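You operate a simulated robot arm through the tools that you are given. There is no shell and no other tool. Be economical: measure what you need, move in short steps, check, and stop when the job is done.

You are at the controls of a simulated robot arm. One attempt, no reset.

Task
Take the ridge core and put it on the wooden table.

It is judged by the outcome, as a careful person would: the job done as asked, and still so three seconds after it is handed in. It fails if anything else is knocked over, pushed out of place, dropped, spilled or broken.

Robot
A 7-joint arm with a two-finger parallel gripper, fixed in place. Base frame: the origin is at the foot of the arm, x ahead of it, y to its left, z up. Readings come in m, degrees, newtons and seconds.
Its first joint turns from -66.0 to 66.0 degrees. Payload 1.57 kg.
Tool frame: the origin (TCP) lies between the finger pads and is the grasp point; the fingertips stand 0.03 m ahead of it; z points along the fingers, y is the line along which they close. The gripper opens to 0.11 m. The fingers are 0.024 m wide and 0.012 m thick; the gripper's body (0.048 by 0.112 m) begins 0.078 m behind the TCP.
Orientation is that of the tool frame in the base frame, as a unit quaternion [x, y, z, w]. With the fingers straight down and closing along the base's y, the tool's x points along the base's -x, its y along +y and its z along -z.

Tools
- The arm moves only by the tool send_rows. Its argument "plan" is text: rows parted by semicolons, each of 5 numbers parted by spaces: the shift along the base's x, y, z in units of 200 mm (1.0 is 200 mm), then the turn about the base's z in units of 120 degrees (1.0 is 120 degrees), then the finger opening in m, from 0 to 0.11. In form: tx ty tz yaw gripper; .... A call has 1 to 10 rows; each row is the pose to reach, as a shift and turn from the pose commanded when the call began. A call with a number of a shift or a turn outside -1 to 1 is refused whole. Each row takes 0.2 s and may step no farther than 0.05 m and 8.6 degrees from the row before; otherwise, or with a gripper value out of range, the whole call is refused. A pose out of reach is approached as far as the arm can. The call stops where the force on the tool passes 40 N (or 10 N more than at its start, if that is more) or the arm is blocked; 0.2 s more then pass. Each finger travels about 0.108 m/s and halts on what it meets, pressing with about 27 N; the grip force reading is that of the motor and also rises with nothing between the fingers. The clock runs only during rows and for 0.2 s after the last one: add rows that repeat a pose to give the fingers time. It gives the time, the measured TCP pose, the force on the tool (base axes), the opening and the grip force at its end, in the units of the frame above (readings bear some noise).
- Cameras (640 x 400 px; columns grow to the right, rows downward): "scene" is fixed at [0.1662, -0.3989, 1.395]; the picture's right is [0.73, -0.68, 0.00], its down [-0.45, -0.48, -0.75] and it looks along [0.51, 0.55, -0.66] (base axes); focal length 366 px, centre (320, 200). "wrist" rides on the gripper at [0.07, 0.016, -0.141] in the tool frame; the picture's right is [-0.23, 0.97, 0.00], its down [-0.86, -0.20, -0.48] and it looks along [-0.47, -0.11, 0.88] (tool axes); focal length 222 px, centre (320, 200). There is no depth. A picture from a camera that has moved, and an enlarged one, comes with that camera's place and axes in the base frame and with its lens.
- snapshot(camera): a new picture of that camera. The clock stands still meanwhile.
- close_up(camera, box): a new picture of the part [left, top, right, bottom] of that camera's present view, enlarged. The clock stands still meanwhile.
- hand_in(): hands the job in; it is judged then, once.

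Work in short steps. Places have to be worked out from the pictures, the camera data and where the tool is seen: move nearer, look again, correct. Check each grasp and each placing, and mend what went wrong. You have 90 turns and 38 pictures in all, those below and enlarged ones among them. Open the gripper and draw the arm clear of the work before you hand the job in, unless the task says otherwise; then end with one line.

The tools are called after ">>>" as a command line: name --argument value ..., lists and objects as JSON in quotes. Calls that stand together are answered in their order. send_rows: Moves the arm, as the interface text tells. Its arguments: {"type":"object","properties":{"plan":{"type":"string"}},"required":["plan"]} The other tools are called the same way: snapshot (camera) takes a picture; close_up (camera, box) takes an enlarged picture of a part of a camera's view; hand_in () hands the job in.

At the start:

```text
time_s: 0.0
tcp_pos: [0.4165, -0.1248, 1.1123]
ee_rot: [0.0, 1.0, 0.001, 0.0]
contact_force: [-1.1, 0.5, 1.3]
gripper_width: 0.1101
grip_force: 0.0
```

scene: 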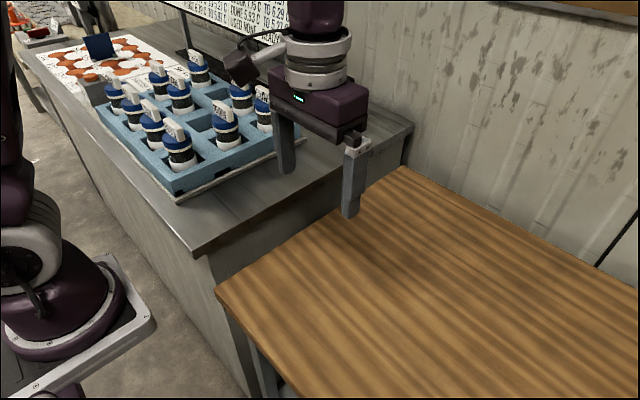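
wrist: 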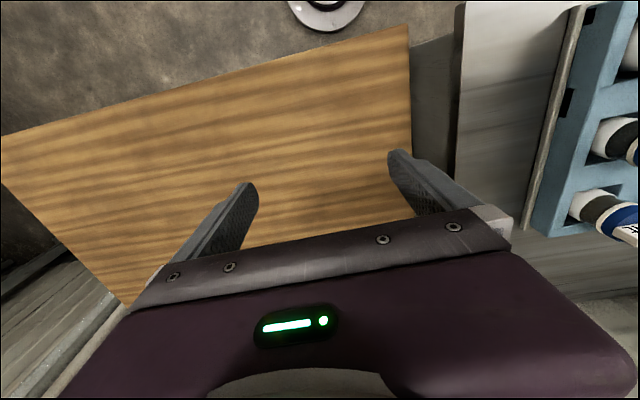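

The tray holds several labelled bottles, and a sign stands behind it. I'll enlarge the tray and the sign to find which is the "ridge core".

>>> close_up --camera "scene" --box '[90, 40, 290, 200]'

>>> close_up --camera "scene" --box '[160, 0, 300, 60]'

```text
2.50 times, centred on (190, 120) of scene
camera zoom: at [0.1662, -0.3989, 1.395], right [0.73, -0.68, 0.0], down [-0.45, -0.48, -0.75], along [0.51, 0.55, -0.66], focal length 914 px, centre (645, 400)
```

zoom: 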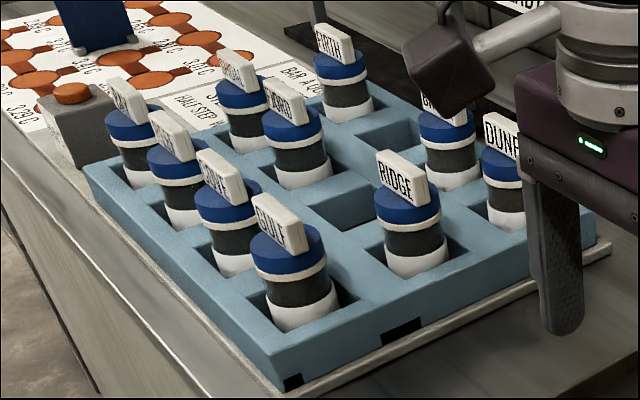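

```text
4.57 times, centred on (230, 30) of scene
camera zoom: at [0.1662, -0.3989, 1.395], right [0.73, -0.68, 0.0], down [-0.45, -0.48, -0.75], along [0.51, 0.55, -0.66], focal length 1671 px, centre (731, 977)
```

zoom: 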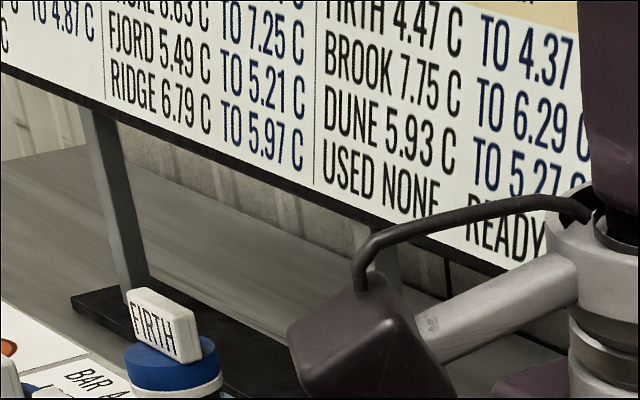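

The RIDGE core is the front one in the middle of the right half, at roughly (0.545, 0.35) if its handle is near z 0.97. I'll raise the arm slightly and move toward it for a wrist view.

>>> send_rows --plan "0 0 0.2 0 0.11; 0.05 0.2 0.3 0 0.11; 0.1 0.4 0.3 0 0.11; 0.15 0.6 0.3 0 0.11; 0.2 0.8 0.3 0 0.11; 0.25 1.0 0.3 0 0.11"

>>> send_rows --plan "0 0.2 0 0 0.11; 0 0.4 0 0 0.11; 0 0.6 0 0 0.11; 0 0.8 0 0 0.11; 0 0.8 0 0 0.11"

>>> snapshot --camera "wrist"

>>> snapshot --camera "scene"

```text
time_s: 1.4
tcp_pos: [0.466, 0.0782, 1.1719]
ee_rot: [0.0, 1.0, 0.0, 0.0]
contact_force: [-0.8, 1.2, -0.6]
gripper_width: 0.1101
grip_force: 0.1
```

```text
time_s: 2.6
tcp_pos: [0.4666, 0.2324, 1.1718]
ee_rot: [-0.001, 1.0, -0.001, 0.0]
contact_force: [0.5, 0.1, 0.0]
gripper_width: 0.1101
grip_force: 0.0
```

```text
33 pictures are left
camera wrist: at [0.3963, 0.2498, 1.3129], right [0.23, 0.97, 0.0], down [0.86, -0.2, 0.48], along [0.47, -0.11, -0.88], focal length 222 px, centre (320, 200)
```

wrist: 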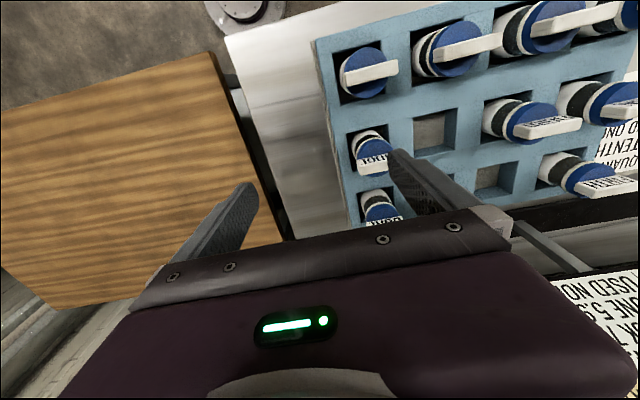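

```text
32 pictures are left
```

scene: 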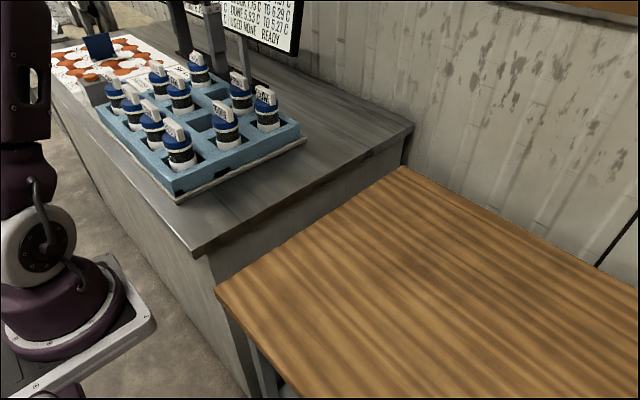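

Triangulating both views puts the RIDGE handle at about (0.52, 0.302, 1.0). The slot on its +y side is empty, so closing along y on the cap is clear on both sides. I'll move above it and check.

>>> send_rows --plan "0.13 0.17 0 0 0.11; 0.267 0.335 0 0 0.11; 0.267 0.335 -0.2 0 0.11; 0.267 0.335 -0.2 0 0.11"

>>> snapshot --camera "wrist"

>>> close_up --camera "scene" --box '[90, 40, 330, 200]'

```text
time_s: 3.6
tcp_pos: [0.5192, 0.3016, 1.132]
ee_rot: [0.0, 1.0, 0.0, 0.0]
contact_force: [-0.3, 0.6, -0.2]
gripper_width: 0.1099
grip_force: 0.0
```

```text
31 pictures are left
camera wrist: at [0.4496, 0.3186, 1.2718], right [0.23, 0.97, 0.0], down [0.86, -0.2, 0.48], along [0.47, -0.11, -0.88], focal length 222 px, centre (320, 200)
```

wrist: 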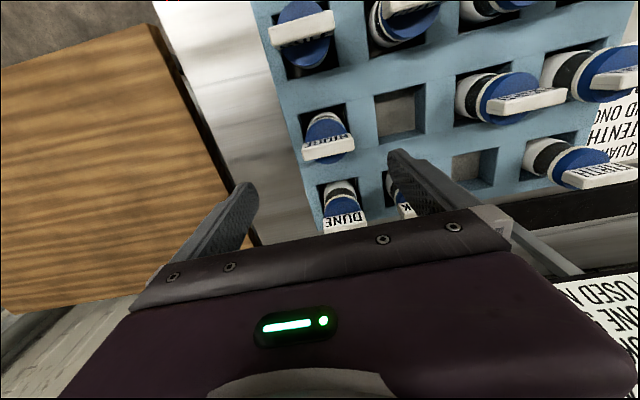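

```text
2.50 times, centred on (210, 120) of scene
camera zoom: at [0.1662, -0.3989, 1.395], right [0.73, -0.68, 0.0], down [-0.45, -0.48, -0.75], along [0.51, 0.55, -0.66], focal length 914 px, centre (595, 400)
```

zoom: 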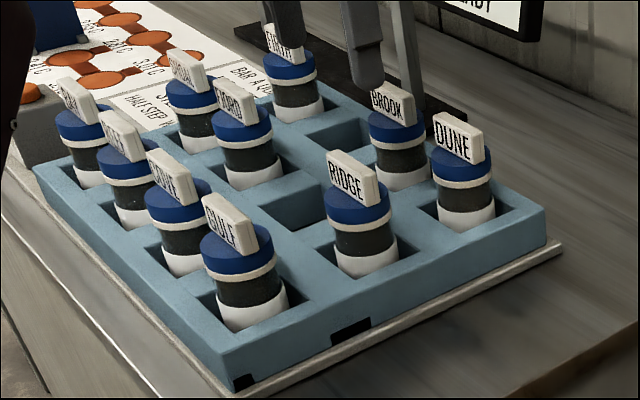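

The handle now triangulates to about (0.525, 0.31, 0.995). I'll enlarge the wrist view to refine this before descending.

>>> close_up --camera "wrist" --box '[260, 80, 420, 240]'

```text
2.50 times, centred on (340, 160) of wrist
camera zoom: at [0.4496, 0.3186, 1.2718], right [0.23, 0.97, 0.0], down [0.86, -0.2, 0.48], along [0.47, -0.11, -0.88], focal length 555 px, centre (270, 300)
```

zoom: 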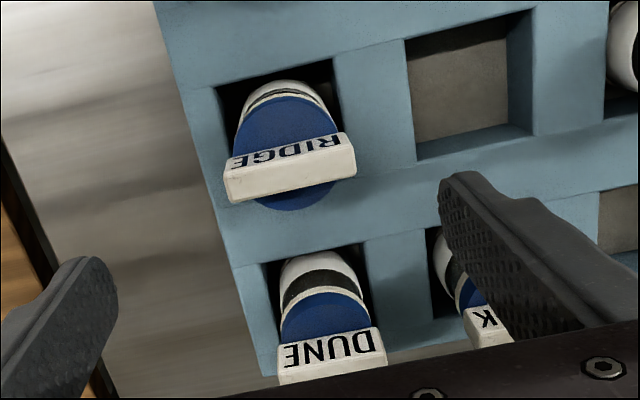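

The cap centre is at about (0.523, 0.311) with a diameter near 0.06. I'll descend with the fingers on either side in y, stopping at TCP z of about 0.968.

>>> send_rows --plan "0.015 0.045 0 0 0.11; 0.015 0.045 -0.2 0 0.11; 0.015 0.045 -0.4 0 0.11; 0.015 0.045 -0.6 0 0.11; 0.015 0.045 -0.7 0 0.11; 0.015 0.045 -0.76 0 0.11; 0.015 0.045 -0.82 0 0.11; 0.015 0.045 -0.82 0 0.11"

>>> close_up --camera "scene" --box '[130, 60, 330, 200]'

>>> snapshot --camera "wrist"

```text
time_s: 5.4
tcp_pos: [0.5225, 0.3112, 0.9692]
ee_rot: [-0.001, 1.0, 0.0, 0.0]
contact_force: [0.6, 0.3, -0.4]
gripper_width: 0.1099
grip_force: 0.1
```

```text
2.86 times, centred on (230, 130) of scene
camera zoom: at [0.1662, -0.3989, 1.395], right [0.73, -0.68, 0.0], down [-0.45, -0.48, -0.75], along [0.51, 0.55, -0.66], focal length 1044 px, centre (577, 400)
```

zoom: 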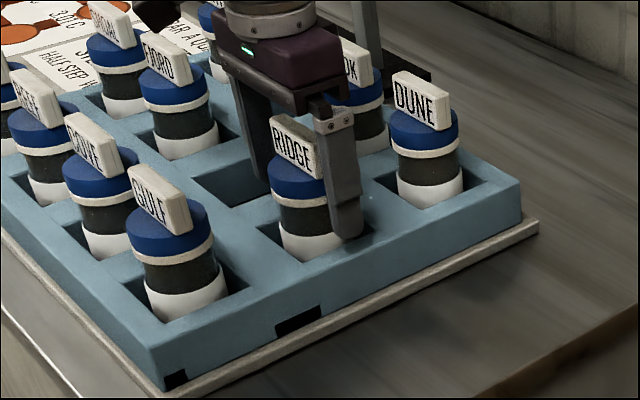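

```text
27 pictures are left
camera wrist: at [0.4529, 0.329, 1.1094], right [0.23, 0.97, 0.0], down [0.86, -0.2, 0.48], along [0.47, -0.11, -0.88], focal length 222 px, centre (320, 200)
```

wrist: 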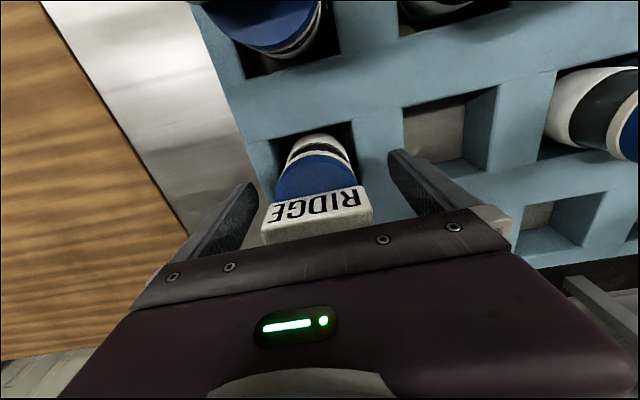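

The fingers straddle the core, centred and clear of the tray. I'll close the gripper.

>>> send_rows --plan "0 0 0 0 0.09; 0 0 0 0 0.07; 0 0 0 0 0.04; 0 0 0 0 0.03; 0 0 0 0 0.03"

```text
time_s: 6.6
tcp_pos: [0.5231, 0.3117, 0.969]
ee_rot: [0.0, 1.0, 0.0, 0.0]
contact_force: [1.4, -0.6, 0.1]
gripper_width: 0.0639
grip_force: 26.8
```

The gripper holds at a width of 0.064 with a firm grip. I'll lift straight up slowly.

>>> send_rows --plan "0 0 0.08 0 0.03; 0 0 0.18 0 0.03; 0 0 0.3 0 0.03; 0 0 0.45 0 0.03; 0 0 0.6 0 0.03; 0 0 0.75 0 0.03; 0 0 0.75 0 0.03"

>>> snapshot --camera "scene"

>>> snapshot --camera "wrist"

```text
time_s: 8.2
tcp_pos: [0.5241, 0.3107, 1.1173]
ee_rot: [0.0, 1.0, -0.001, 0.0]
contact_force: [0.6, 0.7, -4.9]
gripper_width: 0.064
grip_force: 26.8
```

```text
26 pictures are left
```

scene: 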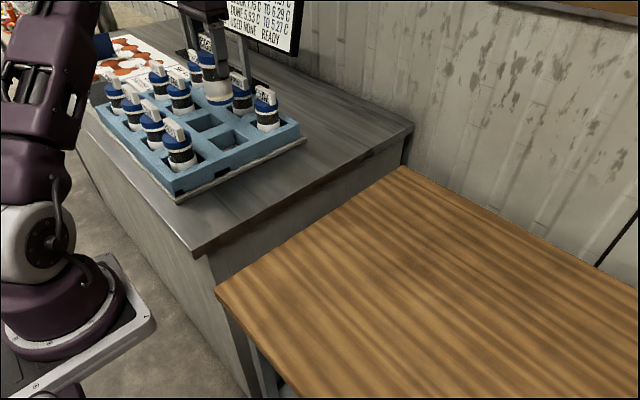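

```text
25 pictures are left
camera wrist: at [0.4527, 0.3278, 1.2584], right [0.23, 0.97, 0.0], down [0.86, -0.2, 0.48], along [0.47, -0.11, -0.88], focal length 222 px, centre (320, 200)
```

wrist: 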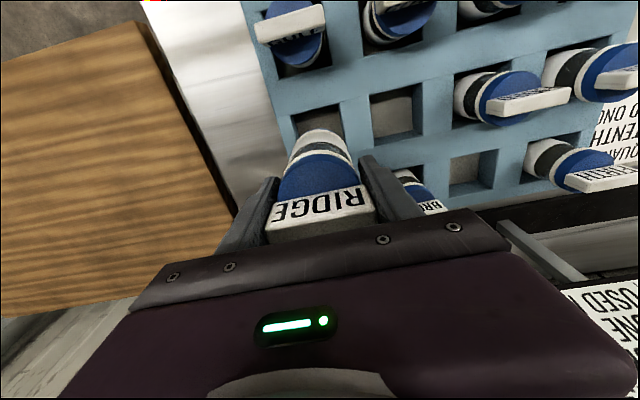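

The core is held upright, and its neighbours haven't moved. Triangulating the table corner gives a tabletop near z 0.787 with its edge at y of about 0.05. I'll carry the core to around (0.48, -0.15).

>>> send_rows --plan "0 -0.1 0 0 0.03; 0 -0.25 0 0 0.03; 0 -0.43 0 0 0.03; 0 -0.62 0 0 0.03; -0.05 -0.81 0 0 0.03; -0.1 -1 0 0 0.03; -0.1 -1 0 0 0.03"

>>> send_rows --plan "0 -0.1 0 0 0.03; -0.03 -0.25 0 0 0.03; -0.06 -0.43 0 0 0.03; -0.1 -0.62 0 0 0.03; -0.1 -0.81 0 0 0.03; -0.1 -1 0 0 0.03; -0.1 -1 0 0 0.03"

>>> send_rows --plan "0 -0.1 0 0 0.03; 0 -0.25 -0.05 0 0.03; 0 -0.3 -0.2 0 0.03; 0 -0.3 -0.38 0 0.03; 0 -0.3 -0.56 0 0.03; 0 -0.3 -0.7 0 0.03; 0 -0.3 -0.8 0 0.03; 0 -0.3 -0.85 0 0.03; 0 -0.3 -0.9 0 0.03; 0 -0.3 -0.9 0 0.03"

>>> snapshot --camera "scene"

```text
time_s: 9.8
tcp_pos: [0.5015, 0.1099, 1.1168]
ee_rot: [-0.001, 1.0, 0.001, 0.0]
contact_force: [-0.4, 0.7, -2.9]
gripper_width: 0.0638
grip_force: 27.5
```

```text
time_s: 11.4
tcp_pos: [0.4839, -0.0902, 1.118]
ee_rot: [-0.001, 1.0, 0.001, 0.0]
contact_force: [0.4, 0.4, -4.6]
gripper_width: 0.0641
grip_force: 26.7
```

```text
time_s: 13.6
tcp_pos: [0.4838, -0.1478, 0.9367]
ee_rot: [-0.001, 1.0, 0.0, 0.0]
contact_force: [0.2, -0.6, -4.4]
gripper_width: 0.0637
grip_force: 27.2
```

```text
24 pictures are left
```

scene: 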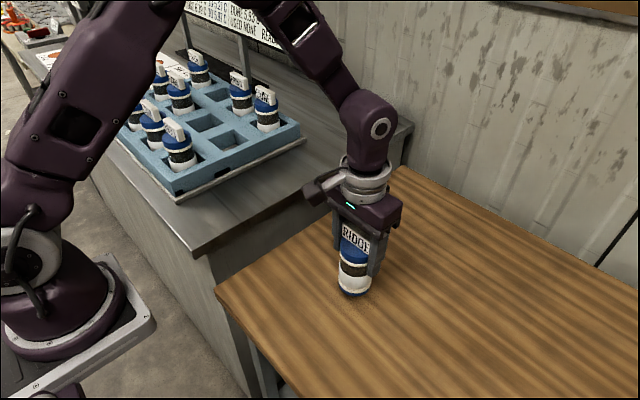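

The core's bottom shows at about z 0.85, roughly 6 cm above the table. I'll lower it 4.5 cm and then go on in small steps.

>>> send_rows --plan "0 0 -0.08 0 0.03; 0 0 -0.16 0 0.03; 0 0 -0.22 0 0.03; 0 0 -0.22 0 0.03"

>>> close_up --camera "scene" --box '[270, 180, 430, 330]'

```text
time_s: 14.6
tcp_pos: [0.483, -0.1489, 0.8962]
ee_rot: [-0.001, 1.0, -0.001, 0.0]
contact_force: [-1.9, -1.1, 9.6]
gripper_width: 0.0638
grip_force: 27.2
```

```text
2.67 times, centred on (350, 255) of scene
camera zoom: at [0.166, -0.3989, 1.3951], right [0.73, -0.68, 0.0], down [-0.45, -0.48, -0.75], along [0.51, 0.55, -0.66], focal length 975 px, centre (240, 53)
```

zoom: 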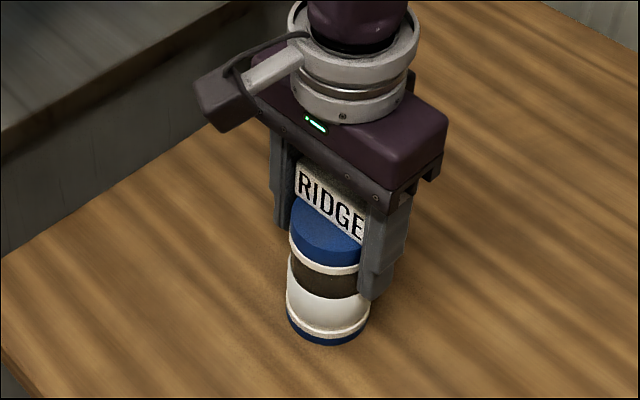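

The vertical force flipped to +9.6 N, so the core is standing on the table. I'll ease off the pressure slightly and open the gripper.

>>> send_rows --plan "0 0 0.01 0 0.03; 0 0 0.01 0 0.03"

>>> send_rows --plan "0 0 0 0 0.07; 0 0 0 0 0.085; 0 0 0 0 0.1; 0 0 0 0 0.11; 0 0 0 0 0.11"

>>> close_up --camera "scene" --box '[270, 180, 430, 330]'

```text
time_s: 15.2
tcp_pos: [0.4833, -0.1476, 0.8961]
ee_rot: [0.0, 1.0, 0.0, 0.0]
contact_force: [0.2, 0.3, -3.7]
gripper_width: 0.064
grip_force: 27.4
```

```text
time_s: 16.4
tcp_pos: [0.483, -0.1466, 0.8973]
ee_rot: [0.0, 1.0, 0.0, -0.001]
contact_force: [-0.6, 0.3, 0.2]
gripper_width: 0.1099
grip_force: 0.0
```

```text
2.67 times, centred on (350, 255) of scene
camera zoom: at [0.1662, -0.3989, 1.395], right [0.73, -0.68, 0.0], down [-0.45, -0.48, -0.75], along [0.51, 0.55, -0.66], focal length 975 px, centre (240, 53)
```

zoom: 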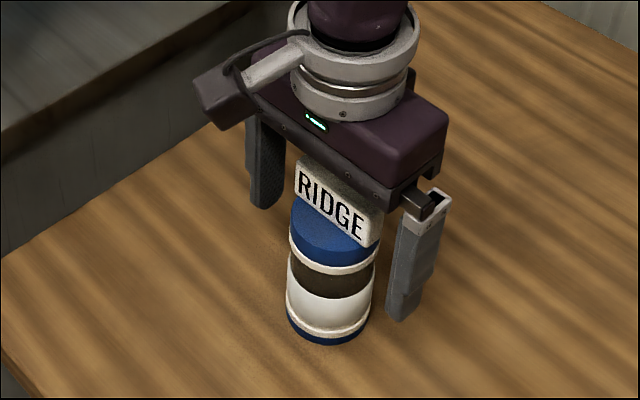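

The core stands free and upright with both fingers clear. I'll raise the arm straight up, then check.

>>> send_rows --plan "0 0 0.1 0 0.11; 0 0 0.25 0 0.11; 0 0 0.45 0 0.11; 0 0 0.65 0 0.11; 0 0 0.85 0 0.11; 0 0 1 0 0.11; 0 0 1 0 0.11"

>>> snapshot --camera "scene"

```text
time_s: 18.0
tcp_pos: [0.4836, -0.1492, 1.0974]
ee_rot: [-0.001, 1.0, 0.0, 0.001]
contact_force: [0.0, 0.4, -0.1]
gripper_width: 0.1102
grip_force: 0.0
```

```text
21 pictures are left
```

scene: 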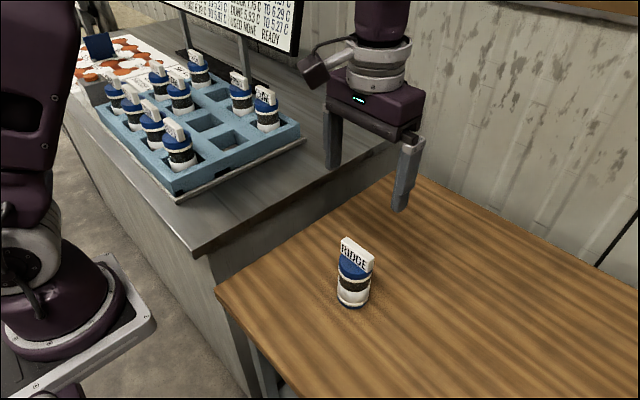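

The RIDGE core stands upright on the table, the other cores are where they were, and the arm is clear. I'll hand in the job.

>>> hand_in

```text
The job is handed in.
```

The ridge core is standing upright on the wooden table; nothing else was disturbed, and the arm is open and clear.
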